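You operate a simulated robot arm through the tools that you are given. There is no shell and no other tool. Be economical: measure what you need, move in short steps, check, and stop when the job is done.

Carry out the task below with a simulated two-armed robot. There is one attempt and no reset: what you move stays moved.

## Task
Put the yellow cloth pad on top of the small board. Put the tin from the tool bench shelf on the red square. Take the brush and put it on the teal tray. Close the bags drawer. The order is free. Set down upright: tin.

The check looks at the end state, three seconds after you hand in, the way a careful person would. Anything else that was tipped, shoved, dropped, spilled or broken makes it a failure. Flat cloth is picked up by pressing the open fingertips on it (5 to 10 N) and closing them slowly along it; thin cloth reads only 2 to 8 mm in the jaws.

## Robot
Two 7-joint arms with two-finger parallel grippers on one trunk, on a base that drives. Base frame: it is fixed to the floor where the robot stands at the start and does not move with it; the origin is under the middle of the robot, x ahead of it, y to its left, z up. Lengths are in mm, angles in rad, forces in N, time in s.
The left shoulder is at the start at [50, 168, 1057], the right one opposite. With the tool pointing down near the work surface each hand reaches from about 100 to 520 mm from the robot's upright axis, wherever it stands, measured 20 degrees to its own side. Places, roughly: bags drawer [-2600, 2100, 500]; brush (18x4x3 cm) [-800, 1600, 900]; red square (12x12 cm) [80, -2480, 760]; small board (20x15x3 cm) [2000, -2800, 800]; teal tray (32x20x7 cm) [1400, -2800, 800]; tin [-1250, 250, 500]; yellow cloth pad (8x5x4 cm) [500, 0, 800]. Payload 1.57 kg a hand.
Tool frame (each hand has its own): the origin (TCP) lies between the finger pads and is the grasp point; the fingertips stand 30 mm ahead of it; z points along the fingers, y is the line along which they close. The gripper opens to 80 mm. The fingers are 17 mm wide and 12 mm thick; the gripper's body (40 by 82 mm) begins 80 mm behind the TCP.
Orientation is that of the tool frame in the base frame, as a unit quaternion [x, y, z, w]. With the fingers straight down and closing along the base's y, the tool's x points along the base's -x, its y along +y and its z along -z.

## Interface
- The arms move only by the tool play_rows. It takes "left_steps", "right_steps" or both (then of equal length, played together; a hand with none holds still); each is a list of rows, each an object (a shift or turn left out is 0, a gripper value left out holds the last) with "travel": the shift along the base's x, y, z in units of 150 mm (1.0 is 150 mm), a list of three; "dr": the turn, a rotation vector about the base's x, y, z in units of 60 degrees (1.0 is 60 degrees), a list of three; "grip": the opening in per cent of the stroke, from 0 (shut) to 100 (fully open). In form: [{"travel": [x, y, z], "dr": [wx, wy, wz], "grip": grip}, ...]. A call has 1 to 10 rows; each row is the pose to reach, as a shift and turn from the pose commanded when the call began. A call with a number of a shift or a turn outside -1 to 1 is refused whole. Each row takes 0.2 s and may step no farther than 50 mm and 0.15 rad from the row before; otherwise, or with a gripper value out of range, the whole call is refused. A pose out of reach is approached as far as the arm can. The call stops where the force on the tool passes 40 N (or 10 N more than at its start, if that is more) or the arm is blocked; 0.2 s more then pass. The fingers move at their own pace (about 45 mm/s each) and stop on an object; they squeeze with about 42 N. The grip force told is the motor's: it shows also when the fingers shut on nothing. Time passes only in rows, and 0.2 s behind the last, so rows that repeat a pose let the fingers close. The reply holds the time, the measured pose of the TCP, the force on the tool along the base axes, the opening and the grip force, in the units named above and with some noise, with the torque about the TCP (base axes, N m) and any sound that the robot's microphone picked up.
- Cameras (640 x 400 px; columns grow to the right, rows downward): "scene" is now at [127.3, -18.1, 1268.3]; the picture's right is [-0.20, -0.98, 0.00], its down [-0.54, 0.11, -0.83] and it looks along [0.81, -0.17, -0.56] (base axes); focal length 273 px, centre (320, 200). "left" rides on the left gripper at [72, 7, -122] in its tool frame; the picture's right is [-0.09, 1.00, 0.00], its down [-0.84, -0.08, -0.54] and it looks along [-0.54, -0.05, 0.84] (tool axes); focal length 238 px, centre (320, 200). "right" rides on the right gripper at [72, -7, -122] in its tool frame; the picture's right is [0.09, 1.00, 0.00], its down [-0.84, 0.08, -0.54] and it looks along [-0.54, 0.05, 0.84] (tool axes); focal length 238 px, centre (320, 200). There is no depth. A picture from a camera that has moved, and an enlarged one, comes with that camera's place and axes in the base frame and with its lens.
- get_image(camera): a new picture of that camera. No time passes.
- slide_trunk(by): slides the trunk up (or, below 0, down) by that many mm; the arms and the scene camera ride with it, the base frame stays. It gives what a move gives, with no picture.
- drive_base(legs): drives the robot by 1 to 6 legs, each [ahead, left, turn to the left] in mm, mm and rad, along the robot's own axes; the way and the turn of a leg run together, so that a leg with both is an arc; at most 1500 mm and 3.142 rad a leg. The arms and the cameras ride along, it lands a little off, and it stops where it bumps. It gives what a move gives.
- head_to(pan, tilt): turns the head with the scene camera to pan (to the left, within 1.396 rad either way) and tilt (down, from -0.506 to 1.204), counted from straight ahead of the robot. It gives what a move gives.
- close_up(camera, box): a new picture of the part [left, top, right, bottom] of that camera's present view, enlarged. No time passes.
- close_job(): hands the job in; it is judged then, once.

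Work in short steps. Places have to be worked out from the pictures, the camera data and where the tool is seen: move nearer, look again, correct. Check each grasp and each placing, and mend what went wrong. You have 165 turns and 138 pictures in all, those below and enlarged ones among them. Open the grippers and draw the arms clear of the work before you hand the job in, unless the task says otherwise; then end with one line.

The tools are called after "Emit:" as a command line: name --argument value ..., lists and objects as JSON in quotes. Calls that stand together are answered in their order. play_rows: Moves the arms, as the interface text tells. Its arguments: {"type":"object","properties":{"left_steps":{"type":"array","items":{"type":"object","properties":{"travel":{"type":"array","items":{"type":"number"}},"dr":{"type":"array","items":{"type":"number"}},"grip":{"type":"number"}}}},"right_steps":{"type":"array","items":{"type":"object","properties":{"travel":{"type":"array","items":{"type":"number"}},"dr":{"type":"array","items":{"type":"number"}},"grip":{"type":"number"}}}}},"required":[]} The other tools are called the same way: slide_trunk (by) slides the trunk up or down; drive_base (legs) drives the base; head_to (pan, tilt) turns the head that bears the scene camera; get_image (camera) takes a picture; close_up (camera, box) takes an enlarged picture of a part of a camera's view; close_job () hands the job in.

At the start:

```text
time: 0.0
left_tool_pos: [477.6, 143.9, 1055.8]
left_tcp_rot: [0.0, 1.0, 0.0, -0.001]
left_ft_force: [-0.3, -0.6, -0.6]
left_wrist_torque: [0.02, 0.02, 0.03]
left_finger_gap: 80.0
left_gripper_force: 0.2
right_tool_pos: [408.2, -239.9, 996.4]
right_tcp_rot: [0.0, 1.0, 0.0, 0.0]
right_ft_force: [0.4, 1.3, 1.2]
right_wrist_torque: [0.0, 0.03, 0.0]
right_finger_gap: 80.0
right_gripper_force: 0.1
trunk travel left (down, up): [-225.0, 218.0]
robot x, y, heading: [-0.1, 2.2, -0.001]
head pan, tilt: [-0.206, 0.59]
```

scene: 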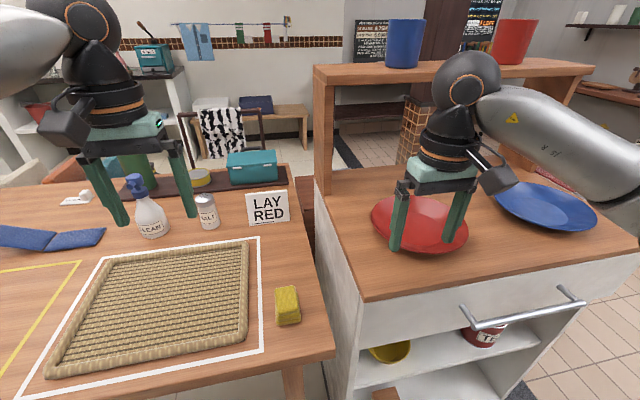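
right: 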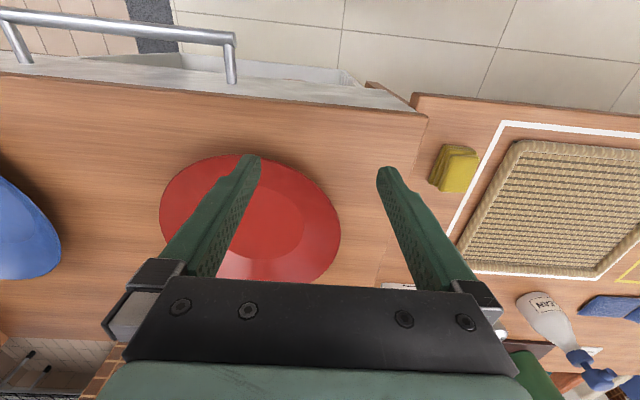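
left: 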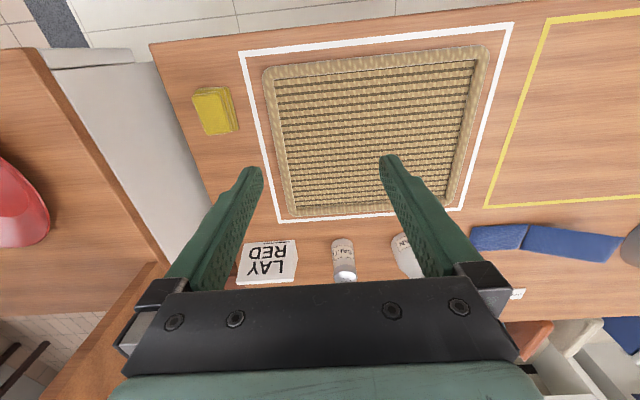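

The pad triangulates from the three pictures to about [472, -23, 785]. I zoom in on it to judge its heading.

Emit:
close_up --camera "left" --box '[140, 50, 300, 150]'

Emit:
close_up --camera "scene" --box '[208, 260, 368, 360]'

```text
4.00 times, centred on (220, 100) of left
camera zoom: at [406.2, 150.9, 1175.8], right [0.09, 1.0, 0.0], down [0.84, -0.08, 0.54], along [0.54, -0.05, -0.84], focal length 953 px, centre (720, 600)
```

zoom: 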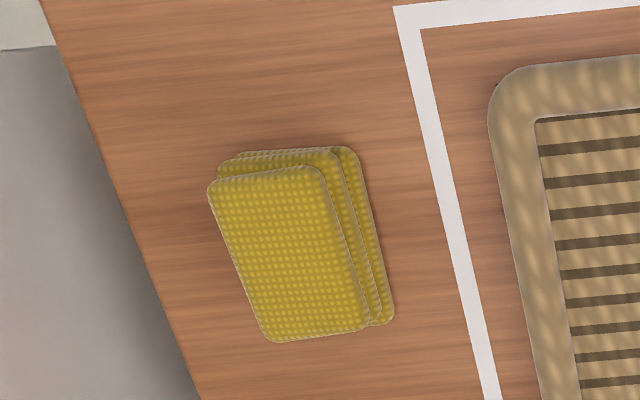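

```text
4.00 times, centred on (288, 310) of scene
camera zoom: at [127.3, -18.1, 1268.3], right [-0.2, -0.98, 0.0], down [-0.54, 0.11, -0.83], along [0.81, -0.17, -0.56], focal length 1091 px, centre (448, -240)
```

zoom: 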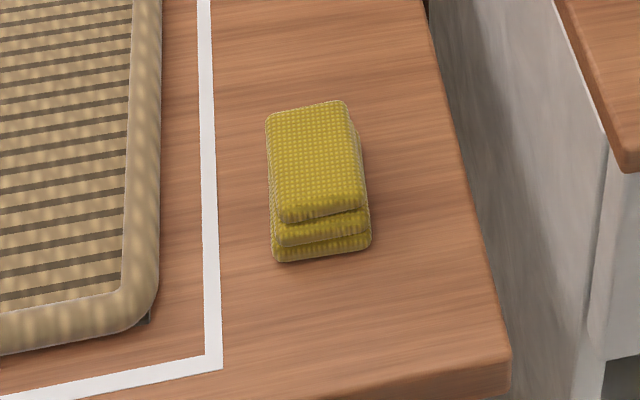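

The pad's long axis runs along x, with its centre near [478, -19] and its width along y. I bring the left hand over it and part of the way down.

Emit:
play_rows --left_steps '[{"travel": [0, -0.3, 0], "grip": 100}, {"travel": [0, -0.6, 0]}, {"travel": [0, -0.9, 0]}, {"travel": [0, -1, -0.25]}, {"travel": [0, -1, -0.55]}, {"travel": [0, -1, -0.85]}]'

Emit:
get_image --camera "left"

```text
time: 1.4
left_tool_pos: [475.4, -4.9, 925.4]
left_tcp_rot: [-0.001, 1.0, -0.001, 0.001]
left_ft_force: [0.2, 0.0, -0.5]
left_wrist_torque: [-0.03, -0.03, 0.01]
left_finger_gap: 79.8
left_gripper_force: 0.1
right_tool_pos: [408.2, -238.4, 997.0]
right_tcp_rot: [0.0, 1.0, 0.0, 0.0]
right_ft_force: [0.6, 0.1, -0.4]
right_wrist_torque: [0.0, 0.02, -0.03]
right_finger_gap: 80.0
right_gripper_force: 0.0
trunk travel left (down, up): [-225.0, 218.0]
robot x, y, heading: [-1.7, -0.7, -0.001]
head pan, tilt: [-0.206, 0.59]
```

```text
132 pictures are left
camera left: at [403.7, 0.6, 1046.0], right [0.09, 1.0, 0.0], down [0.84, -0.07, 0.54], along [0.54, -0.05, -0.84], focal length 238 px, centre (320, 200)
```

left: 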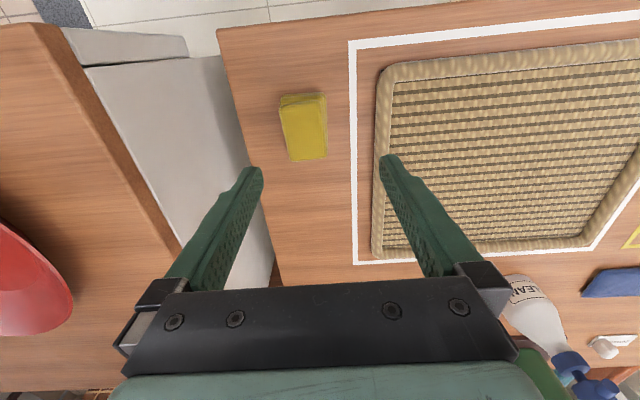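

The pad reads at about y = -23, so I shift over it and go down to 825, then look again.

Emit:
play_rows --left_steps '[{"travel": [0.0, -0.12, -0.2]}, {"travel": [0.0, -0.12, -0.45]}, {"travel": [0.0, -0.12, -0.67]}]'

Emit:
get_image --camera "left"

Emit:
get_image --camera "scene"

```text
time: 2.2
left_tool_pos: [478.0, -24.5, 827.7]
left_tcp_rot: [-0.001, 1.0, 0.0, -0.001]
left_ft_force: [-1.0, -0.6, -0.3]
left_wrist_torque: [0.03, 0.0, -0.02]
left_finger_gap: 80.1
left_gripper_force: 0.1
right_tool_pos: [407.2, -240.0, 997.3]
right_tcp_rot: [0.0, 1.0, 0.0, 0.0]
right_ft_force: [-0.1, 0.4, -0.2]
right_wrist_torque: [-0.02, -0.01, 0.0]
right_finger_gap: 80.2
right_gripper_force: 0.1
trunk travel left (down, up): [-225.0, 218.0]
robot x, y, heading: [0.9, 1.7, 0.002]
head pan, tilt: [-0.206, 0.59]
```

```text
131 pictures are left
camera left: at [406.2, -19.0, 947.9], right [0.09, 1.0, 0.0], down [0.84, -0.08, 0.54], along [0.54, -0.05, -0.84], focal length 238 px, centre (320, 200)
```

left: 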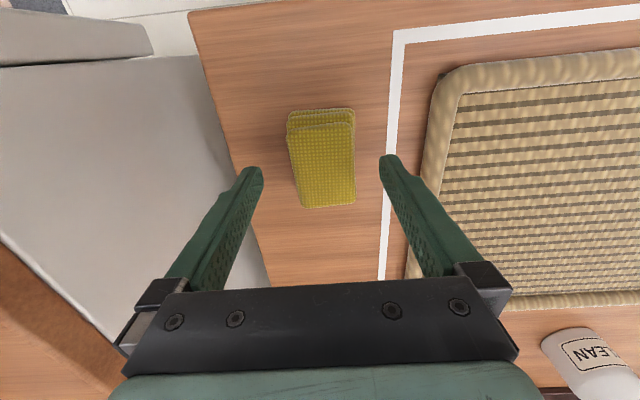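

```text
130 pictures are left
camera scene: at [127.4, -18.1, 1268.4], right [-0.2, -0.98, 0.0], down [-0.54, 0.11, -0.83], along [0.81, -0.17, -0.56], focal length 273 px, centre (320, 200)
```

scene: 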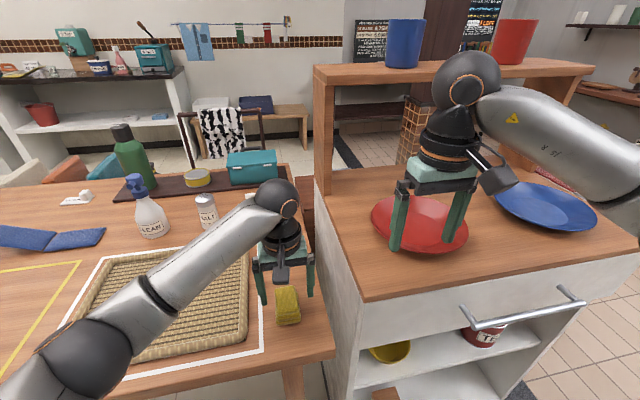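

The pad sits between the fingers. I descend in small steps and watch the force.

Emit:
play_rows --left_steps '[{"travel": [-0.02, 0.0, -0.08]}, {"travel": [-0.02, 0.0, -0.16]}, {"travel": [-0.02, 0.0, -0.22]}, {"travel": [-0.02, 0.0, -0.22]}]'

Emit:
get_image --camera "left"

Emit:
close_up --camera "scene" --box '[208, 240, 368, 340]'

```text
time: 3.2
left_tool_pos: [476.0, -25.0, 793.4]
left_tcp_rot: [-0.001, 1.0, 0.0, -0.001]
left_ft_force: [-0.4, 0.6, -0.2]
left_wrist_torque: [0.01, 0.0, -0.03]
left_finger_gap: 79.8
left_gripper_force: 0.1
right_tool_pos: [408.4, -240.5, 997.3]
right_tcp_rot: [0.0, 1.0, 0.0, 0.0]
right_ft_force: [-0.8, -0.3, -0.6]
right_wrist_torque: [-0.01, 0.0, 0.0]
right_finger_gap: 79.8
right_gripper_force: 0.1
trunk travel left (down, up): [-225.0, 218.0]
robot x, y, heading: [-2.0, -0.4, -0.001]
head pan, tilt: [-0.206, 0.59]
```

```text
129 pictures are left
camera left: at [404.1, -17.9, 914.2], right [0.09, 1.0, 0.0], down [0.84, -0.08, 0.54], along [0.54, -0.05, -0.84], focal length 238 px, centre (320, 200)
```

left: 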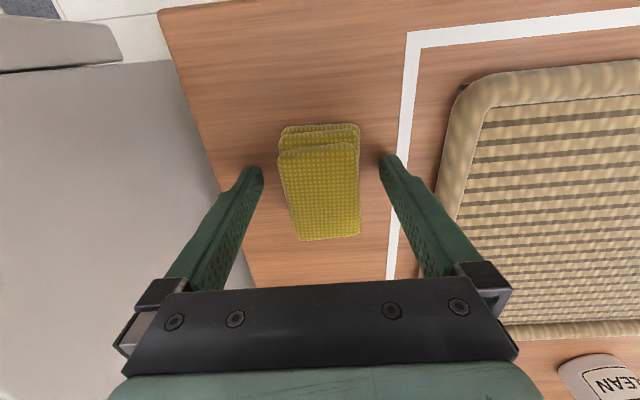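

```text
4.00 times, centred on (288, 290) of scene
camera zoom: at [127.3, -18.1, 1268.3], right [-0.2, -0.98, 0.0], down [-0.54, 0.11, -0.83], along [0.81, -0.17, -0.56], focal length 1091 px, centre (448, -160)
```

zoom: 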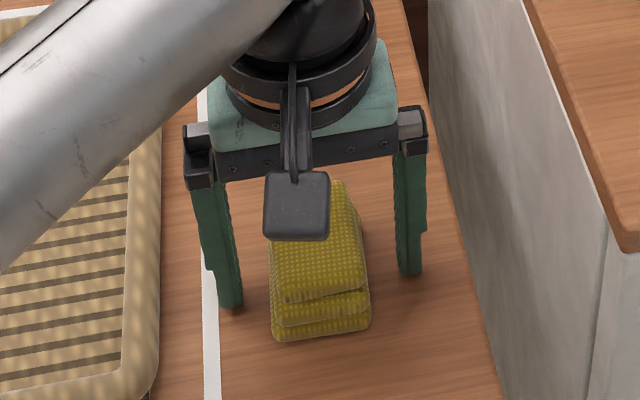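

No contact yet at a tip height of 763. I go down another 24 mm, slowly.

Emit:
play_rows --left_steps '[{"travel": [-0.0, 0.0, -0.05]}, {"travel": [0, 0.0, -0.1]}, {"travel": [0, 0.0, -0.13]}, {"travel": [0, 0.0, -0.16]}, {"travel": [0, 0.0, -0.16]}]'

Emit:
close_up --camera "scene" --box '[208, 240, 368, 340]'

```text
time: 3.8
left_tool_pos: [474.7, -23.5, 790.4]
left_tcp_rot: [0.0, 1.0, 0.001, 0.003]
left_ft_force: [-11.8, 5.0, 17.6]
left_wrist_torque: [0.81, 0.52, 0.36]
left_finger_gap: 80.0
left_gripper_force: 0.1
right_tool_pos: [407.3, -239.3, 997.1]
right_tcp_rot: [0.0, 1.0, 0.0, 0.001]
right_ft_force: [0.0, 0.5, -0.4]
right_wrist_torque: [-0.04, -0.04, -0.02]
right_finger_gap: 80.0
right_gripper_force: 0.1
trunk travel left (down, up): [-225.0, 218.0]
robot x, y, heading: [-2.4, -1.2, -0.001]
head pan, tilt: [-0.206, 0.59]
stopped in row 3 (left hand): the force on the tool passed its limit at 49 N (the readings are from after the stop); the commanded pose is now the measured one
```

```text
4.00 times, centred on (288, 290) of scene
camera zoom: at [125.2, -17.6, 1268.7], right [-0.2, -0.98, 0.0], down [-0.54, 0.11, -0.83], along [0.81, -0.17, -0.56], focal length 1091 px, centre (448, -160)
```

zoom: 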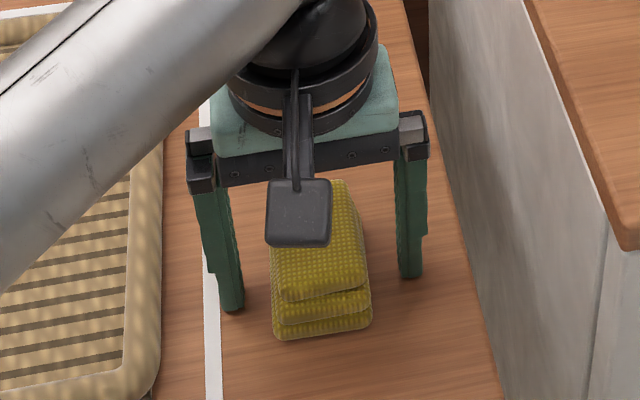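

The fingertips touched the table, which puts it at about z = 760. I rise a few mm and close on the pad.

Emit:
play_rows --left_steps '[{"travel": [0.0, 0.0, 0.03], "grip": 100}, {"travel": [0.0, 0.0, 0.03], "grip": 60}, {"travel": [0.0, 0.0, 0.03], "grip": 30}, {"travel": [0.0, 0.0, 0.03], "grip": 0}, {"travel": [0.0, 0.0, 0.03], "grip": 0}, {"travel": [0.0, 0.0, 0.03], "grip": 0}]'

Emit:
close_up --camera "scene" --box '[208, 240, 368, 340]'

```text
time: 5.2
left_tool_pos: [477.8, -25.8, 791.0]
left_tcp_rot: [0.0, 1.0, 0.0, 0.003]
left_ft_force: [0.3, -0.2, 0.1]
left_wrist_torque: [-0.03, -0.01, -0.03]
left_finger_gap: 49.1
left_gripper_force: 40.0
right_tool_pos: [409.4, -240.1, 996.5]
right_tcp_rot: [0.001, 1.0, 0.0, 0.0]
right_ft_force: [-0.6, 0.0, 0.0]
right_wrist_torque: [0.02, -0.05, -0.02]
right_finger_gap: 80.0
right_gripper_force: 0.0
trunk travel left (down, up): [-225.0, 218.0]
robot x, y, heading: [1.3, 0.7, 0.006]
head pan, tilt: [-0.206, 0.59]
```

```text
4.00 times, centred on (288, 290) of scene
camera zoom: at [127.2, -18.0, 1268.3], right [-0.2, -0.98, 0.0], down [-0.54, 0.11, -0.83], along [0.81, -0.17, -0.56], focal length 1091 px, centre (448, -160)
```

zoom: 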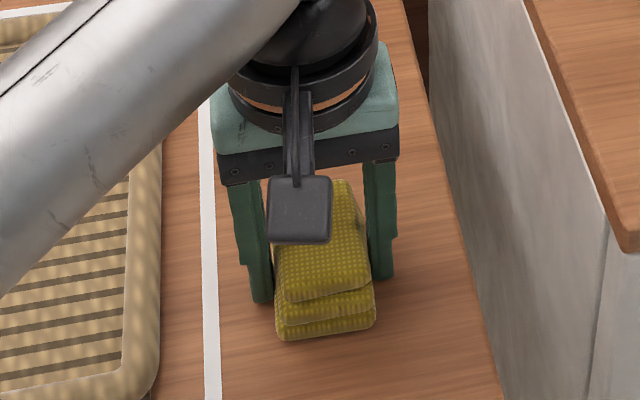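

The pad is gripped at 49 mm. I lift it straight up 240 mm, in two calls.

Emit:
play_rows --left_steps '[{"travel": [0, 0, 0.15]}, {"travel": [0, 0, 0.4]}, {"travel": [0, 0, 0.7]}, {"travel": [0, 0, 1.0]}]'

Emit:
play_rows --left_steps '[{"travel": [-0.3, 0.0, 0.2]}, {"travel": [-0.6, 0.3, 0.4]}, {"travel": [-0.8, 0.6, 0.6]}, {"travel": [-0.9, 0.9, 0.7]}]'

Emit:
head_to --pan 0 --tilt 0.4

Emit:
get_image --camera "scene"

```text
time: 6.2
left_tool_pos: [477.1, -25.8, 944.3]
left_tcp_rot: [-0.001, 1.0, 0.0, 0.003]
left_ft_force: [-0.2, 0.5, -1.2]
left_wrist_torque: [-0.02, -0.01, 0.0]
left_finger_gap: 49.1
left_gripper_force: 42.0
right_tool_pos: [409.0, -240.5, 996.6]
right_tcp_rot: [0.0, 1.0, -0.001, 0.0]
right_ft_force: [-0.1, 0.8, -0.1]
right_wrist_torque: [0.02, -0.04, 0.0]
right_finger_gap: 79.8
right_gripper_force: 0.1
trunk travel left (down, up): [-225.0, 218.0]
robot x, y, heading: [0.2, -0.6, -0.002]
head pan, tilt: [-0.206, 0.59]
```

```text
refused: row 1 steps farther than a row can; nothing moved
```

```text
time: 7.0
left_tool_pos: [476.6, -24.5, 944.4]
left_tcp_rot: [-0.001, 1.0, 0.0, 0.003]
left_ft_force: [-0.4, 0.3, -0.6]
left_wrist_torque: [0.02, 0.0, 0.01]
left_finger_gap: 49.0
left_gripper_force: 41.5
right_tool_pos: [408.5, -239.1, 997.8]
right_tcp_rot: [0.0, 1.0, 0.001, 0.0]
right_ft_force: [0.2, -0.2, 1.0]
right_wrist_torque: [-0.01, 0.02, 0.01]
right_finger_gap: 79.9
right_gripper_force: 0.2
trunk travel left (down, up): [-225.0, 218.0]
robot x, y, heading: [2.3, -1.6, -0.001]
head pan, tilt: [0.0, 0.4]
```

```text
125 pictures are left
camera scene: at [133.0, 0.1, 1285.6], right [0.0, -1.0, 0.0], down [-0.39, 0.0, -0.92], along [0.92, 0.0, -0.39], focal length 273 px, centre (320, 200)
```

scene: 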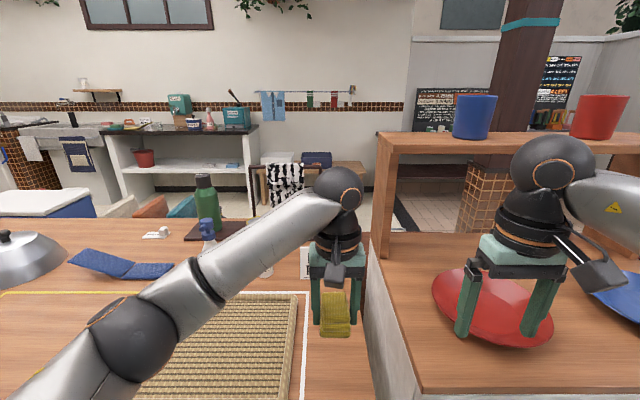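

The pad is held. I draw both hands in and up for driving.

Emit:
play_rows --left_steps '[{"travel": [-0.2, 0.1, 0.15]}, {"travel": [-0.4, 0.25, 0.3]}, {"travel": [-0.6, 0.4, 0.45]}, {"travel": [-0.8, 0.6, 0.6]}, {"travel": [-1.0, 0.8, 0.7]}, {"travel": [-1.0, 0.95, 0.9]}]' --right_steps '[{"travel": [-0.2, 0.0, 0.1]}, {"travel": [-0.4, 0.0, 0.2]}, {"travel": [-0.6, 0.0, 0.3]}, {"travel": [-0.7, 0.0, 0.4]}, {"travel": [-0.7, 0.0, 0.5]}, {"travel": [-0.7, 0.0, 0.6]}]'

Emit:
head_to --pan 1.396 --tilt 0.4

Emit:
get_image --camera "scene"

Emit:
head_to --pan -1.396 --tilt 0.4

Emit:
get_image --camera "scene"

```text
time: 8.3
left_tool_pos: [327.3, 118.2, 1077.3]
left_tcp_rot: [-0.001, 1.0, 0.0, 0.003]
left_ft_force: [-0.5, 0.2, -0.1]
left_wrist_torque: [-0.01, 0.02, 0.03]
left_finger_gap: 49.1
left_gripper_force: 41.8
right_tool_pos: [304.2, -239.9, 1086.5]
right_tcp_rot: [-0.001, 1.0, 0.001, -0.001]
right_ft_force: [-0.2, 0.7, 0.3]
right_wrist_torque: [0.02, -0.02, 0.0]
right_finger_gap: 80.1
right_gripper_force: 0.0
trunk travel left (down, up): [-225.0, 218.0]
robot x, y, heading: [-1.4, 1.9, 0.002]
head pan, tilt: [0.0, 0.4]
```

```text
time: 9.9
left_tool_pos: [327.7, 117.2, 1077.2]
left_tcp_rot: [-0.001, 1.0, 0.0, 0.003]
left_ft_force: [0.2, 1.1, -0.8]
left_wrist_torque: [0.0, 0.0, 0.01]
left_finger_gap: 48.7
left_gripper_force: 43.1
right_tool_pos: [303.1, -240.7, 1086.1]
right_tcp_rot: [0.0, 1.0, 0.0, 0.0]
right_ft_force: [0.7, 0.6, 0.3]
right_wrist_torque: [0.0, -0.02, -0.02]
right_finger_gap: 80.1
right_gripper_force: 0.0
trunk travel left (down, up): [-225.0, 218.0]
robot x, y, heading: [-0.9, 0.8, 0.002]
head pan, tilt: [1.396, 0.4]
```

```text
124 pictures are left
camera scene: at [56.5, 91.3, 1285.6], right [0.98, -0.17, 0.0], down [-0.07, -0.38, -0.92], along [0.16, 0.91, -0.39], focal length 273 px, centre (320, 200)
```

scene: 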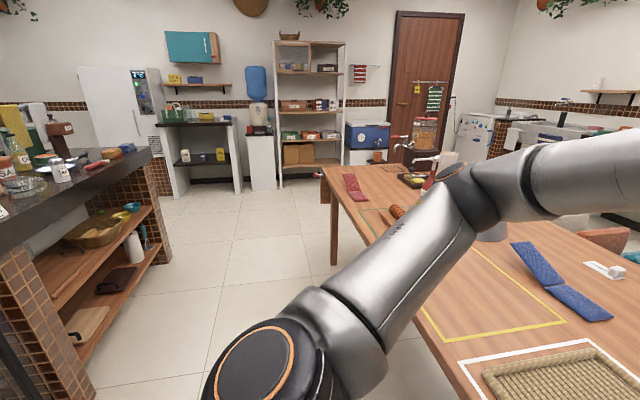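

```text
time: 12.3
left_tool_pos: [327.6, 118.3, 1077.0]
left_tcp_rot: [-0.001, 1.0, 0.001, 0.004]
left_ft_force: [-0.2, 0.1, -0.4]
left_wrist_torque: [0.0, 0.01, -0.01]
left_finger_gap: 49.0
left_gripper_force: 42.3
right_tool_pos: [302.8, -240.8, 1085.7]
right_tcp_rot: [0.0, 1.0, 0.0, 0.0]
right_ft_force: [-0.4, 0.3, 0.7]
right_wrist_torque: [0.0, -0.02, 0.01]
right_finger_gap: 79.9
right_gripper_force: 0.0
trunk travel left (down, up): [-225.0, 218.0]
robot x, y, heading: [1.9, 2.6, -0.001]
head pan, tilt: [-1.396, 0.4]
```

```text
123 pictures are left
camera scene: at [56.5, -91.1, 1285.6], right [-0.98, -0.17, 0.0], down [-0.07, 0.38, -0.92], along [0.16, -0.91, -0.39], focal length 273 px, centre (320, 200)
```

scene: 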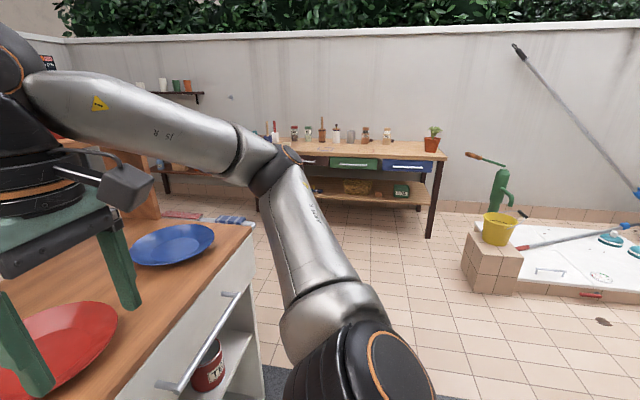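

The pad is secure. I back off slightly and turn left to survey the area behind me.

Emit:
drive_base --legs '[[-200, 0, 0], [0, 0, 1.57]]'

Emit:
head_to --pan 0 --tilt 0.45

Emit:
get_image --camera "scene"

Emit:
head_to --pan 1.2 --tilt 0.45

Emit:
get_image --camera "scene"

```text
time: 17.7
left_tool_pos: [-315.0, 329.2, 1077.0]
left_tcp_rot: [-0.701, 0.713, 0.003, 0.003]
left_ft_force: [0.3, 0.3, -1.4]
left_wrist_torque: [0.0, 0.0, -0.01]
left_finger_gap: 49.1
left_gripper_force: 42.0
right_tool_pos: [42.4, 299.1, 1087.2]
right_tcp_rot: [-0.702, 0.712, 0.0, -0.001]
right_ft_force: [0.0, 0.3, -0.1]
right_wrist_torque: [0.02, -0.01, -0.01]
right_finger_gap: 80.1
right_gripper_force: 0.1
trunk travel left (down, up): [-225.0, 218.0]
robot x, y, heading: [-205.0, -0.3, 1.558]
head pan, tilt: [-1.396, 0.4]
```

```text
time: 19.2
left_tool_pos: [-315.2, 329.1, 1077.2]
left_tcp_rot: [-0.701, 0.713, 0.003, 0.003]
left_ft_force: [-0.2, -0.1, 0.2]
left_wrist_torque: [0.0, -0.01, -0.01]
left_finger_gap: 48.9
left_gripper_force: 41.9
right_tool_pos: [42.2, 297.8, 1087.8]
right_tcp_rot: [-0.701, 0.713, 0.001, 0.0]
right_ft_force: [0.1, -0.2, 0.5]
right_wrist_torque: [-0.01, -0.01, -0.02]
right_finger_gap: 80.0
right_gripper_force: 0.0
trunk travel left (down, up): [-225.0, 218.0]
robot x, y, heading: [-202.9, -4.3, 1.552]
head pan, tilt: [0.0, 0.45]
```

```text
122 pictures are left
camera scene: at [-200.4, 131.1, 1281.0], right [1.0, -0.02, 0.0], down [-0.01, -0.44, -0.9], along [0.01, 0.9, -0.44], focal length 273 px, centre (320, 200)
```

scene: 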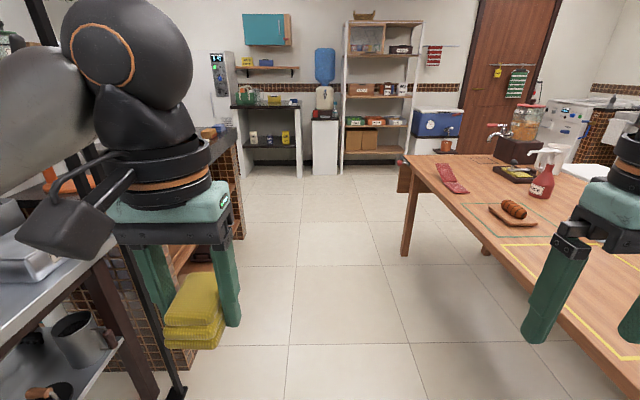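

```text
time: 20.6
left_tool_pos: [-314.6, 330.3, 1076.6]
left_tcp_rot: [-0.702, 0.713, 0.002, 0.002]
left_ft_force: [-0.5, -0.5, -0.8]
left_wrist_torque: [0.01, 0.0, -0.01]
left_finger_gap: 48.8
left_gripper_force: 42.2
right_tool_pos: [42.1, 299.5, 1086.2]
right_tcp_rot: [-0.701, 0.713, 0.0, 0.0]
right_ft_force: [-0.2, 0.2, 0.4]
right_wrist_torque: [-0.02, 0.0, 0.02]
right_finger_gap: 80.1
right_gripper_force: 0.1
trunk travel left (down, up): [-225.0, 218.0]
robot x, y, heading: [-202.2, -1.8, 1.553]
head pan, tilt: [1.201, 0.45]
```

```text
121 pictures are left
camera scene: at [-287.0, 73.9, 1281.0], right [0.38, 0.93, 0.0], down [0.4, -0.16, -0.9], along [-0.83, 0.34, -0.44], focal length 273 px, centre (320, 200)
```

scene: 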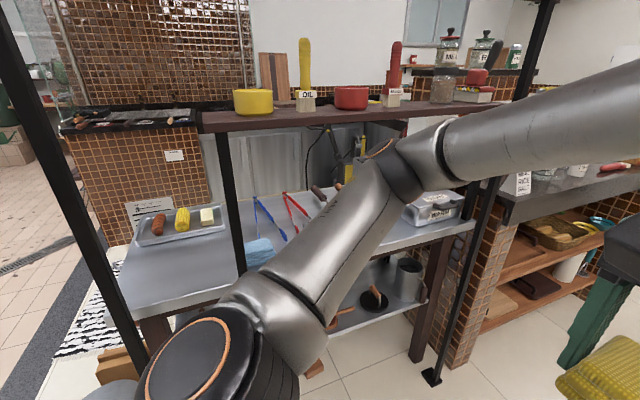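

The brush should be on the dark counter to the left. I drive up the aisle between the counter and the table and look left.

Emit:
drive_base --legs '[[1300, 0, 0]]'

Emit:
head_to --pan 1.2 --tilt 0.5

Emit:
get_image --camera "scene"

```text
time: 27.2
left_tool_pos: [-280.3, 1627.2, 1077.0]
left_tcp_rot: [-0.696, 0.718, 0.002, 0.002]
left_ft_force: [0.3, -0.5, -0.5]
left_wrist_torque: [0.01, 0.0, 0.01]
left_finger_gap: 49.2
left_gripper_force: 41.7
right_tool_pos: [76.9, 1591.0, 1084.9]
right_tcp_rot: [-0.697, 0.717, -0.001, 0.0]
right_ft_force: [-0.2, -0.2, -0.9]
right_wrist_torque: [-0.01, 0.0, 0.03]
right_finger_gap: 80.1
right_gripper_force: 0.2
trunk travel left (down, up): [-225.0, 218.0]
robot x, y, heading: [-175.7, 1296.7, 1.541]
head pan, tilt: [1.201, 0.45]
```

```text
time: 27.8
left_tool_pos: [-281.6, 1627.4, 1077.6]
left_tcp_rot: [-0.696, 0.718, 0.002, 0.002]
left_ft_force: [0.2, 0.2, 0.2]
left_wrist_torque: [-0.02, 0.01, -0.01]
left_finger_gap: 48.7
left_gripper_force: 42.1
right_tool_pos: [75.9, 1590.8, 1084.6]
right_tcp_rot: [-0.696, 0.718, 0.001, 0.0]
right_ft_force: [-0.4, 0.0, 0.0]
right_wrist_torque: [0.04, 0.03, -0.01]
right_finger_gap: 80.0
right_gripper_force: 0.0
trunk travel left (down, up): [-225.0, 218.0]
robot x, y, heading: [-171.7, 1294.7, 1.539]
head pan, tilt: [1.201, 0.499]
```

```text
120 pictures are left
camera scene: at [-255.0, 1370.7, 1276.5], right [0.39, 0.92, 0.0], down [0.44, -0.19, -0.88], along [-0.81, 0.34, -0.48], focal length 273 px, centre (320, 200)
```

scene: 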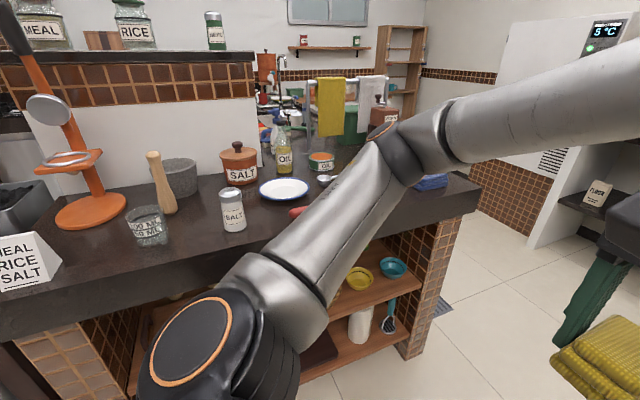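

The red thing near [-850, 1570] is likely the brush. I turn to face the counter and step in partway, then look again.

Emit:
drive_base --legs '[[0, 0, 1.6], [100, -150, 0]]'

Emit:
head_to --pan -0.1 --tilt 0.6

Emit:
get_image --camera "scene"

```text
time: 33.6
left_tool_pos: [-599.8, 1313.0, 1076.8]
left_tcp_rot: [1.0, 0.013, -0.004, 0.0]
left_ft_force: [0.5, -0.2, -0.2]
left_wrist_torque: [-0.02, 0.01, -0.01]
left_finger_gap: 49.4
left_gripper_force: 41.7
right_tool_pos: [-585.7, 1670.8, 1085.7]
right_tcp_rot: [1.0, 0.012, 0.0, 0.0]
right_ft_force: [-0.3, 0.0, -0.2]
right_wrist_torque: [-0.01, 0.02, 0.0]
right_finger_gap: 79.6
right_gripper_force: 0.0
trunk travel left (down, up): [-225.0, 218.0]
robot x, y, heading: [-274.6, 1439.9, -3.12]
head pan, tilt: [1.201, 0.499]
```

```text
time: 35.1
left_tool_pos: [-600.9, 1313.1, 1076.7]
left_tcp_rot: [1.0, 0.014, -0.004, 0.0]
left_ft_force: [-0.2, -0.3, 0.5]
left_wrist_torque: [0.01, 0.01, 0.01]
left_finger_gap: 49.1
left_gripper_force: 42.2
right_tool_pos: [-583.8, 1669.9, 1086.3]
right_tcp_rot: [1.0, 0.013, 0.0, 0.0]
right_ft_force: [1.1, 0.4, 0.8]
right_wrist_torque: [0.0, -0.01, 0.02]
right_finger_gap: 80.1
right_gripper_force: 0.0
trunk travel left (down, up): [-225.0, 218.0]
robot x, y, heading: [-274.4, 1434.8, -3.119]
head pan, tilt: [-0.099, 0.6]
```

```text
119 pictures are left
camera scene: at [-403.0, 1443.3, 1267.4], right [0.07, 1.0, 0.0], down [0.56, -0.04, -0.83], along [-0.82, 0.06, -0.56], focal length 273 px, centre (320, 200)
```

scene: 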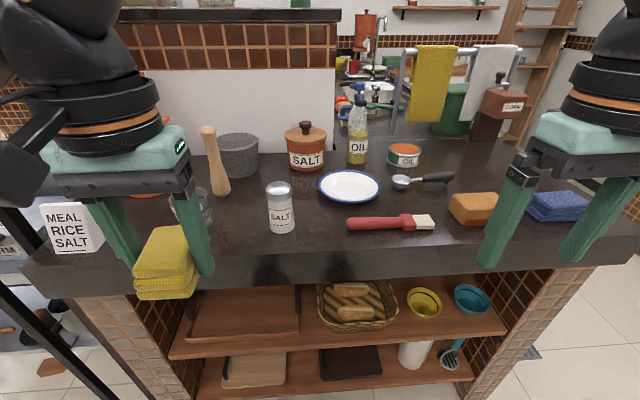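

The brush lies along y at about x = -845, from y = 1533 to 1720, with its bristles toward +y. I drive in about 120 mm and turn the right hand 90° so it closes along x.

Emit:
drive_base --legs '[[120, 0, 0]]'

Emit:
play_rows --right_steps '[{"travel": [-0.1, 0, 0], "dr": [0, 0, 0.14], "grip": 80}, {"travel": [-0.2, 0, 0], "dr": [0, 0, 0.28]}, {"travel": [-0.3, 0, 0], "dr": [0, 0, 0.42]}, {"travel": [-0.4, 0, 0], "dr": [0, 0, 0.56]}, {"travel": [-0.5, 0, 0], "dr": [0, 0, 0.7]}, {"travel": [-0.6, 0, 0], "dr": [0, 0, 0.84]}, {"travel": [-0.6, 0, 0], "dr": [0, 0, 0.98]}]'

Emit:
play_rows --right_steps '[{"travel": [0, 0, 0], "dr": [0, 0, 0.14], "grip": 80}, {"travel": [0, 0, 0], "dr": [0, 0, 0.28]}, {"travel": [0, 0, 0], "dr": [0, 0, 0.42]}, {"travel": [0, 0, 0], "dr": [0, 0, 0.5]}]'

Emit:
get_image --camera "right"

Emit:
get_image --camera "scene"

```text
time: 36.4
left_tool_pos: [-720.6, 1310.1, 1078.4]
left_tcp_rot: [1.0, 0.012, -0.004, 0.0]
left_ft_force: [-0.1, -0.5, -0.4]
left_wrist_torque: [-0.03, -0.03, 0.01]
left_finger_gap: 49.1
left_gripper_force: 41.7
right_tool_pos: [-705.1, 1668.4, 1085.8]
right_tcp_rot: [1.0, 0.012, 0.0, 0.0]
right_ft_force: [0.2, 0.2, -0.9]
right_wrist_torque: [0.02, 0.0, 0.0]
right_finger_gap: 79.9
right_gripper_force: 0.1
trunk travel left (down, up): [-225.0, 218.0]
robot x, y, heading: [-391.5, 1434.4, -3.115]
head pan, tilt: [-0.099, 0.6]
```

```text
time: 38.0
left_tool_pos: [-721.5, 1308.9, 1077.9]
left_tcp_rot: [1.0, 0.012, -0.004, 0.0]
left_ft_force: [0.2, -0.4, -0.4]
left_wrist_torque: [0.02, -0.04, 0.02]
left_finger_gap: 49.1
left_gripper_force: 42.5
right_tool_pos: [-762.4, 1634.2, 1070.0]
right_tcp_rot: [0.866, 0.501, 0.0, 0.0]
right_ft_force: [-1.8, 0.0, 0.1]
right_wrist_torque: [0.02, 0.01, -0.02]
right_finger_gap: 64.2
right_gripper_force: 0.0
right hand out of reach, approached as far as the arm can: row 6, 7
trunk travel left (down, up): [-225.0, 218.0]
robot x, y, heading: [-396.9, 1432.6, -3.115]
head pan, tilt: [-0.099, 0.6]
```

```text
time: 39.0
left_tool_pos: [-720.5, 1309.1, 1078.0]
left_tcp_rot: [1.0, 0.012, -0.004, -0.001]
left_ft_force: [0.1, -0.9, -0.8]
left_wrist_torque: [0.0, -0.01, 0.0]
left_finger_gap: 48.8
left_gripper_force: 41.9
right_tool_pos: [-674.6, 1567.8, 1047.4]
right_tcp_rot: [0.706, 0.709, 0.0, 0.0]
right_ft_force: [0.1, 0.8, -0.8]
right_wrist_torque: [-0.03, 0.01, 0.01]
right_finger_gap: 64.1
right_gripper_force: 0.0
right hand out of reach, approached as far as the arm can: row 1, 2, 3, 4
trunk travel left (down, up): [-225.0, 218.0]
robot x, y, heading: [-394.0, 1434.2, -3.116]
head pan, tilt: [-0.099, 0.6]
```

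```text
118 pictures are left
camera right: at [-682.6, 1639.5, 1169.2], right [1.0, 0.1, 0.0], down [0.08, -0.84, 0.54], along [0.05, -0.54, -0.84], focal length 238 px, centre (320, 200)
```

right: 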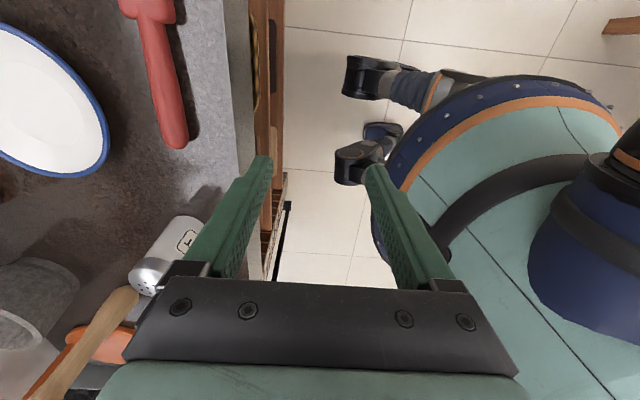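

```text
117 pictures are left
camera scene: at [-523.1, 1440.4, 1267.4], right [0.08, 1.0, 0.0], down [0.56, -0.04, -0.83], along [-0.82, 0.06, -0.56], focal length 273 px, centre (320, 200)
```

scene: 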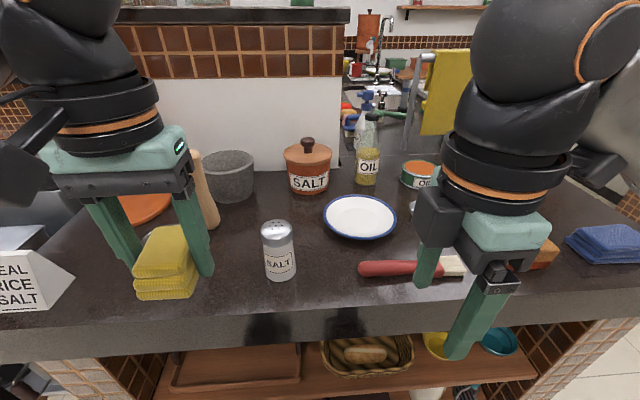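

At this height the turned hand is at its reach limit. The two views agree that the brush handle is at x ≈ -824 and z ≈ 915. I lower the hand to regain reach and see what pose it takes.

Emit:
play_rows --right_steps '[{"travel": [0, 0, -0.15]}, {"travel": [0, 0, -0.3]}]'

```text
time: 39.6
left_tool_pos: [-720.5, 1309.2, 1078.5]
left_tcp_rot: [1.0, 0.011, -0.004, -0.001]
left_ft_force: [0.4, 0.0, 0.6]
left_wrist_torque: [0.02, 0.0, 0.0]
left_finger_gap: 49.1
left_gripper_force: 41.8
right_tool_pos: [-676.5, 1569.8, 996.7]
right_tcp_rot: [0.706, 0.708, 0.0, 0.0]
right_ft_force: [-0.6, 0.0, -0.6]
right_wrist_torque: [0.04, -0.02, 0.02]
right_finger_gap: 63.9
right_gripper_force: 0.2
trunk travel left (down, up): [-225.0, 218.0]
robot x, y, heading: [-395.3, 1436.2, -3.117]
head pan, tilt: [-0.099, 0.6]
```

The commanded pose follows the measured one, which is good. I move forward over the handle at this height.

Emit:
play_rows --right_steps '[{"travel": [-0.3, 0.08, 0]}, {"travel": [-0.6, 0.16, 0]}, {"travel": [-0.85, 0.24, 0]}, {"travel": [-1.0, 0.27, 0]}]'

Emit:
get_image --camera "right"

```text
time: 40.6
left_tool_pos: [-720.7, 1310.2, 1077.9]
left_tcp_rot: [1.0, 0.012, -0.002, -0.001]
left_ft_force: [-0.1, 0.1, -1.4]
left_wrist_torque: [-0.02, 0.02, -0.01]
left_finger_gap: 48.9
left_gripper_force: 41.8
right_tool_pos: [-695.9, 1550.5, 992.6]
right_tcp_rot: [0.707, 0.708, 0.0, -0.001]
right_ft_force: [-0.2, 0.0, -0.3]
right_wrist_torque: [-0.02, 0.01, 0.03]
right_finger_gap: 64.2
right_gripper_force: 0.0
right hand out of reach, approached as far as the arm can: row 1, 2, 3, 4
trunk travel left (down, up): [-225.0, 218.0]
robot x, y, heading: [-396.8, 1437.7, -3.114]
head pan, tilt: [-0.099, 0.6]
```

```text
116 pictures are left
camera right: at [-702.0, 1623.4, 1113.8], right [1.0, 0.09, 0.0], down [0.08, -0.84, 0.54], along [0.05, -0.54, -0.84], focal length 238 px, centre (320, 200)
```

right: 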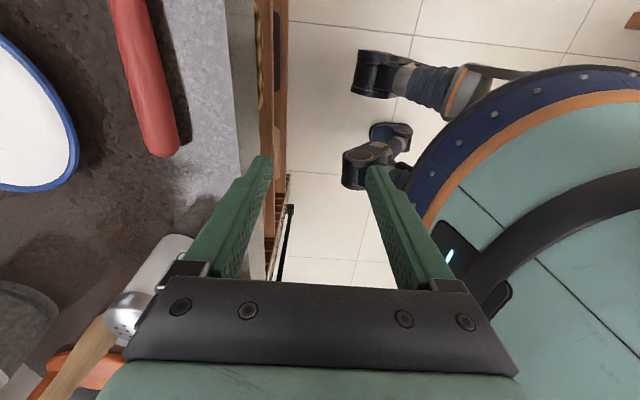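

This yaw runs into a joint limit. I turn the hand the other way round, by -180°, in safe space over the counter edge and higher up.

Emit:
play_rows --right_steps '[{"travel": [0.1, 0.1, 0.2], "dr": [0, 0, -0.14]}, {"travel": [0.1, 0.2, 0.4], "dr": [0, 0, -0.28]}, {"travel": [0.1, 0.3, 0.5], "dr": [0, 0, -0.42]}, {"travel": [0.1, 0.4, 0.5], "dr": [0, 0, -0.56]}, {"travel": [0.1, 0.5, 0.5], "dr": [0, 0, -0.7]}, {"travel": [0.1, 0.6, 0.5], "dr": [0, 0, -0.84]}, {"travel": [0.1, 0.6, 0.5], "dr": [0, 0, -0.98]}]'

Emit:
play_rows --right_steps '[{"dr": [0, 0, -0.14]}, {"dr": [0, 0, -0.28]}, {"dr": [0, 0, -0.42]}, {"dr": [0, 0, -0.56]}, {"dr": [0, 0, -0.7]}, {"dr": [0, 0, -0.84]}, {"dr": [0, 0, -0.98]}]'

Emit:
play_rows --right_steps '[{"dr": [0, 0, -0.14]}, {"dr": [0, 0, -0.28]}, {"dr": [0, 0, -0.42]}, {"dr": [0, 0, -0.56]}, {"dr": [0, 0, -0.7]}, {"dr": [0, 0, -0.84]}, {"dr": [0, 0, -0.98]}, {"dr": [0, 0, -1.0]}]'

Emit:
get_image --camera "scene"

```text
time: 42.2
left_tool_pos: [-721.2, 1309.4, 1078.2]
left_tcp_rot: [1.0, 0.012, -0.003, 0.0]
left_ft_force: [-0.1, 0.2, -0.7]
left_wrist_torque: [0.01, -0.01, -0.01]
left_finger_gap: 49.0
left_gripper_force: 42.5
right_tool_pos: [-677.5, 1639.7, 1066.0]
right_tcp_rot: [0.963, 0.269, 0.0, 0.001]
right_ft_force: [-0.5, 0.2, 0.0]
right_wrist_torque: [0.02, -0.03, 0.01]
right_finger_gap: 64.0
right_gripper_force: 0.0
trunk travel left (down, up): [-225.0, 218.0]
robot x, y, heading: [-397.9, 1434.8, -3.117]
head pan, tilt: [-0.099, 0.6]
```

```text
time: 43.8
left_tool_pos: [-720.4, 1308.5, 1077.7]
left_tcp_rot: [1.0, 0.012, -0.004, 0.0]
left_ft_force: [0.1, 0.3, -0.7]
left_wrist_torque: [0.01, 0.03, 0.0]
left_finger_gap: 49.0
left_gripper_force: 42.0
right_tool_pos: [-676.8, 1643.0, 1068.1]
right_tcp_rot: [0.971, -0.239, 0.0, 0.001]
right_ft_force: [0.6, -0.7, 0.1]
right_wrist_torque: [-0.03, 0.01, -0.02]
right_finger_gap: 64.1
right_gripper_force: 0.1
trunk travel left (down, up): [-225.0, 218.0]
robot x, y, heading: [-395.2, 1437.3, -3.114]
head pan, tilt: [-0.099, 0.6]
```

```text
time: 45.6
left_tool_pos: [-720.2, 1309.2, 1077.0]
left_tcp_rot: [1.0, 0.013, -0.003, -0.001]
left_ft_force: [0.5, 1.2, -0.4]
left_wrist_torque: [0.0, 0.01, 0.04]
left_finger_gap: 49.2
left_gripper_force: 41.9
right_tool_pos: [-675.7, 1642.6, 1067.8]
right_tcp_rot: [0.723, -0.691, 0.0, 0.001]
right_ft_force: [0.0, -0.7, 0.0]
right_wrist_torque: [-0.04, 0.04, 0.03]
right_finger_gap: 64.0
right_gripper_force: 0.0
trunk travel left (down, up): [-225.0, 218.0]
robot x, y, heading: [-398.0, 1436.4, -3.117]
head pan, tilt: [-0.099, 0.6]
```

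```text
115 pictures are left
camera scene: at [-523.1, 1440.6, 1267.4], right [0.08, 1.0, 0.0], down [0.56, -0.04, -0.83], along [-0.82, 0.06, -0.56], focal length 273 px, centre (320, 200)
```

scene: 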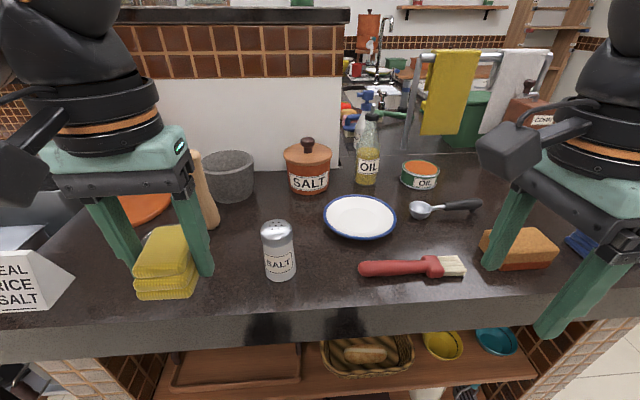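

The brush handle spans about y = 1529–1637 at x ≈ -822. I move above y = 1605 with a small yaw correction.

Emit:
play_rows --right_steps '[{"travel": [-0.25, -0.06, -0.1], "dr": [0, 0, -0.04]}, {"travel": [-0.5, -0.12, -0.2], "dr": [0, 0, -0.08]}, {"travel": [-0.75, -0.2, -0.3], "dr": [0, 0, -0.087]}, {"travel": [-0.97, -0.25, -0.4], "dr": [0, 0, -0.087]}]'

Emit:
get_image --camera "right"

```text
time: 46.6
left_tool_pos: [-721.2, 1309.2, 1077.8]
left_tcp_rot: [1.0, 0.012, -0.002, 0.0]
left_ft_force: [-0.1, 0.0, -0.3]
left_wrist_torque: [0.05, 0.0, -0.01]
left_finger_gap: 49.2
left_gripper_force: 41.7
right_tool_pos: [-823.3, 1605.1, 1005.6]
right_tcp_rot: [-0.691, 0.723, 0.0, 0.0]
right_ft_force: [0.0, -0.3, -0.1]
right_wrist_torque: [-0.02, 0.0, -0.03]
right_finger_gap: 63.8
right_gripper_force: 0.1
trunk travel left (down, up): [-225.0, 218.0]
robot x, y, heading: [-395.8, 1432.6, -3.115]
head pan, tilt: [-0.099, 0.6]
```

```text
114 pictures are left
camera right: at [-821.0, 1533.3, 1126.9], right [-1.0, -0.05, 0.0], down [-0.04, 0.84, 0.54], along [-0.03, 0.54, -0.84], focal length 238 px, centre (320, 200)
```

right: 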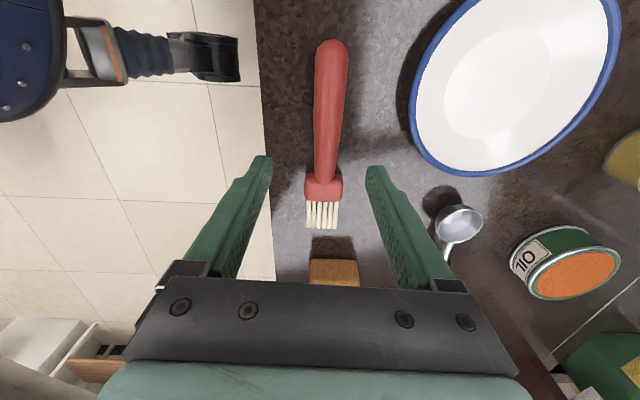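

The brush is nicely between the fingers, about 7 mm toward -x. I correct that and descend to 945.

Emit:
play_rows --right_steps '[{"travel": [-0.045, 0.03, -0.15]}, {"travel": [-0.045, 0.03, -0.3]}, {"travel": [-0.045, 0.03, -0.4]}, {"travel": [-0.045, 0.03, -0.4]}]'

Emit:
get_image --camera "right"

Emit:
close_up --camera "scene" --box '[340, 180, 540, 305]'

```text
time: 47.6
left_tool_pos: [-720.9, 1311.1, 1078.0]
left_tcp_rot: [1.0, 0.012, -0.003, 0.001]
left_ft_force: [-0.3, -0.4, -1.0]
left_wrist_torque: [0.03, 0.0, 0.01]
left_finger_gap: 49.2
left_gripper_force: 42.4
right_tool_pos: [-828.8, 1608.4, 945.5]
right_tcp_rot: [-0.69, 0.724, 0.0, -0.001]
right_ft_force: [-0.5, -0.3, -0.3]
right_wrist_torque: [0.01, 0.02, 0.01]
right_finger_gap: 64.1
right_gripper_force: 0.0
trunk travel left (down, up): [-225.0, 218.0]
robot x, y, heading: [-399.0, 1438.1, -3.116]
head pan, tilt: [-0.099, 0.6]
```

```text
113 pictures are left
camera right: at [-825.9, 1537.0, 1068.0], right [-1.0, -0.05, 0.0], down [-0.04, 0.84, 0.54], along [-0.03, 0.54, -0.84], focal length 238 px, centre (320, 200)
```

right: 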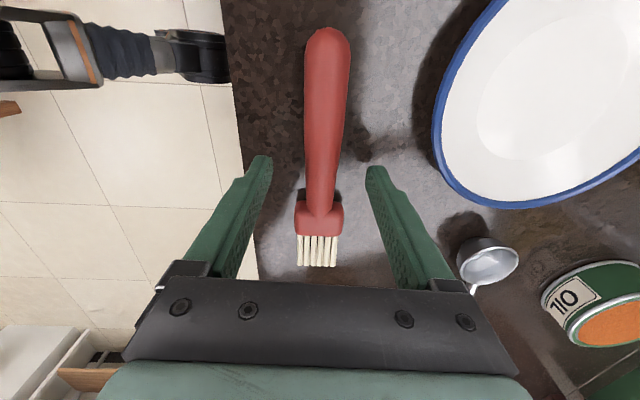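

```text
3.20 times, centred on (440, 242) of scene
camera zoom: at [-523.1, 1440.6, 1267.4], right [0.08, 1.0, 0.0], down [0.56, -0.04, -0.83], along [-0.82, 0.06, -0.56], focal length 873 px, centre (-64, 64)
```

zoom: 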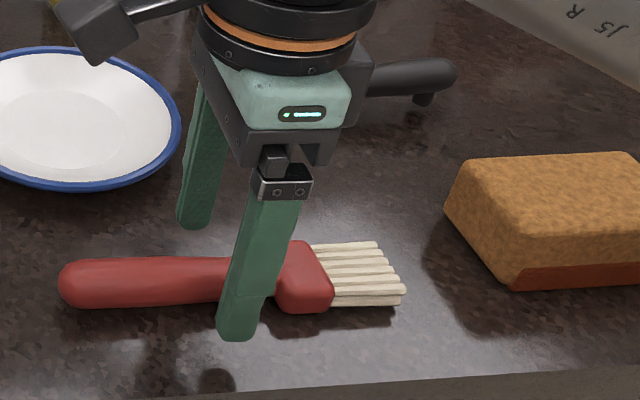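

No contact yet. I creep down, shifting slightly toward the handle, and stop at first touch.

Emit:
play_rows --right_steps '[{"travel": [0, -0.08, -0.04]}, {"travel": [0, -0.08, -0.08]}, {"travel": [0, -0.08, -0.11]}, {"travel": [0, -0.08, -0.11]}]'

Emit:
close_up --camera "scene" --box '[340, 180, 540, 305]'

```text
time: 48.6
left_tool_pos: [-721.0, 1309.2, 1078.2]
left_tcp_rot: [1.0, 0.013, -0.003, 0.0]
left_ft_force: [0.5, 0.0, 0.0]
left_wrist_torque: [0.02, 0.04, -0.04]
left_finger_gap: 48.9
left_gripper_force: 41.8
right_tool_pos: [-828.6, 1597.5, 930.7]
right_tcp_rot: [-0.691, 0.723, 0.0, 0.001]
right_ft_force: [-0.3, -0.5, 0.9]
right_wrist_torque: [0.02, 0.03, -0.03]
right_finger_gap: 64.1
right_gripper_force: 0.0
trunk travel left (down, up): [-225.0, 218.0]
robot x, y, heading: [-396.5, 1434.2, -3.119]
head pan, tilt: [-0.099, 0.6]
```

```text
3.20 times, centred on (440, 242) of scene
camera zoom: at [-523.1, 1440.6, 1267.4], right [0.08, 1.0, 0.0], down [0.56, -0.04, -0.83], along [-0.82, 0.06, -0.56], focal length 873 px, centre (-64, 64)
```

zoom: 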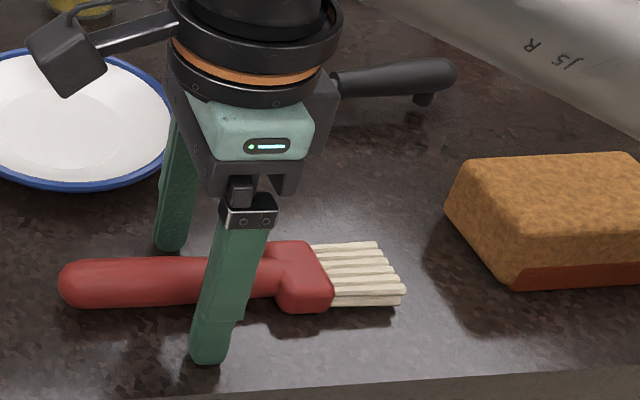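

The tips are near the surface, so I close on the handle.

Emit:
play_rows --right_steps '[{"grip": 40}, {"grip": 20}, {"grip": 0}, {"grip": 0}, {"grip": 0}]'

Emit:
close_up --camera "scene" --box '[340, 180, 540, 305]'

```text
time: 49.8
left_tool_pos: [-720.4, 1309.9, 1077.3]
left_tcp_rot: [1.0, 0.013, -0.003, 0.0]
left_ft_force: [-0.4, -0.8, 0.2]
left_wrist_torque: [0.01, -0.01, 0.0]
left_finger_gap: 49.0
left_gripper_force: 42.3
right_tool_pos: [-827.9, 1597.9, 930.2]
right_tcp_rot: [-0.691, 0.723, 0.0, 0.0]
right_ft_force: [0.0, -0.2, 0.0]
right_wrist_torque: [-0.02, -0.01, -0.03]
right_finger_gap: 23.9
right_gripper_force: 36.0
trunk travel left (down, up): [-225.0, 218.0]
robot x, y, heading: [-398.1, 1433.4, -3.119]
head pan, tilt: [-0.099, 0.6]
```

```text
3.20 times, centred on (440, 242) of scene
camera zoom: at [-523.1, 1440.6, 1267.4], right [0.08, 1.0, 0.0], down [0.56, -0.04, -0.83], along [-0.82, 0.06, -0.56], focal length 873 px, centre (-64, 64)
```

zoom: 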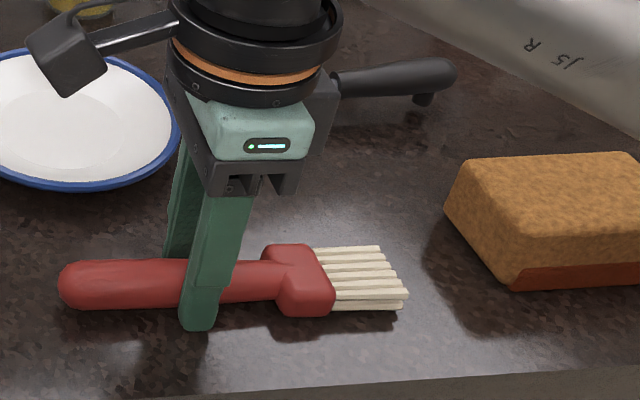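

The brush is gripped at 24 mm. I lift it straight up, then draw it in toward the robot.

Emit:
play_rows --right_steps '[{"travel": [0, 0, 0.15]}, {"travel": [0, 0, 0.35]}, {"travel": [0, 0, 0.6]}, {"travel": [0.2, 0, 0.8]}, {"travel": [0.45, 0, 0.9]}, {"travel": [0.7, 0, 0.95]}, {"travel": [0.95, 0.1, 0.95]}]'

Emit:
get_image --camera "scene"

```text
time: 51.4
left_tool_pos: [-719.2, 1310.7, 1078.4]
left_tcp_rot: [1.0, 0.012, -0.004, 0.0]
left_ft_force: [0.4, 0.4, 0.3]
left_wrist_torque: [0.02, -0.01, -0.02]
left_finger_gap: 48.8
left_gripper_force: 41.8
right_tool_pos: [-685.5, 1613.0, 1072.9]
right_tcp_rot: [-0.691, 0.723, -0.001, 0.0]
right_ft_force: [0.3, 0.1, -1.0]
right_wrist_torque: [0.04, 0.0, 0.02]
right_finger_gap: 23.9
right_gripper_force: 35.8
trunk travel left (down, up): [-225.0, 218.0]
robot x, y, heading: [-395.9, 1435.1, -3.113]
head pan, tilt: [-0.099, 0.6]
```

```text
109 pictures are left
camera scene: at [-522.8, 1440.8, 1267.5], right [0.08, 1.0, 0.0], down [0.56, -0.04, -0.83], along [-0.82, 0.06, -0.56], focal length 273 px, centre (320, 200)
```

scene: 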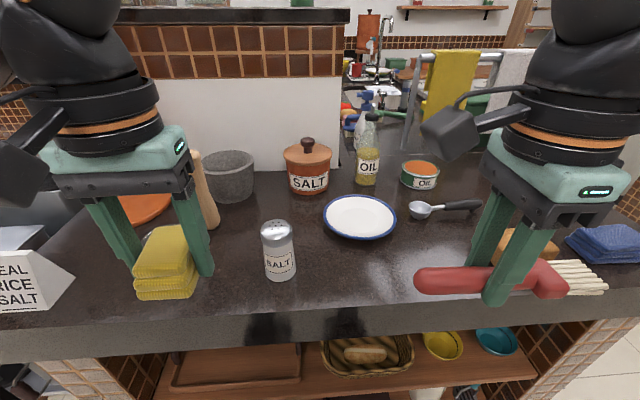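

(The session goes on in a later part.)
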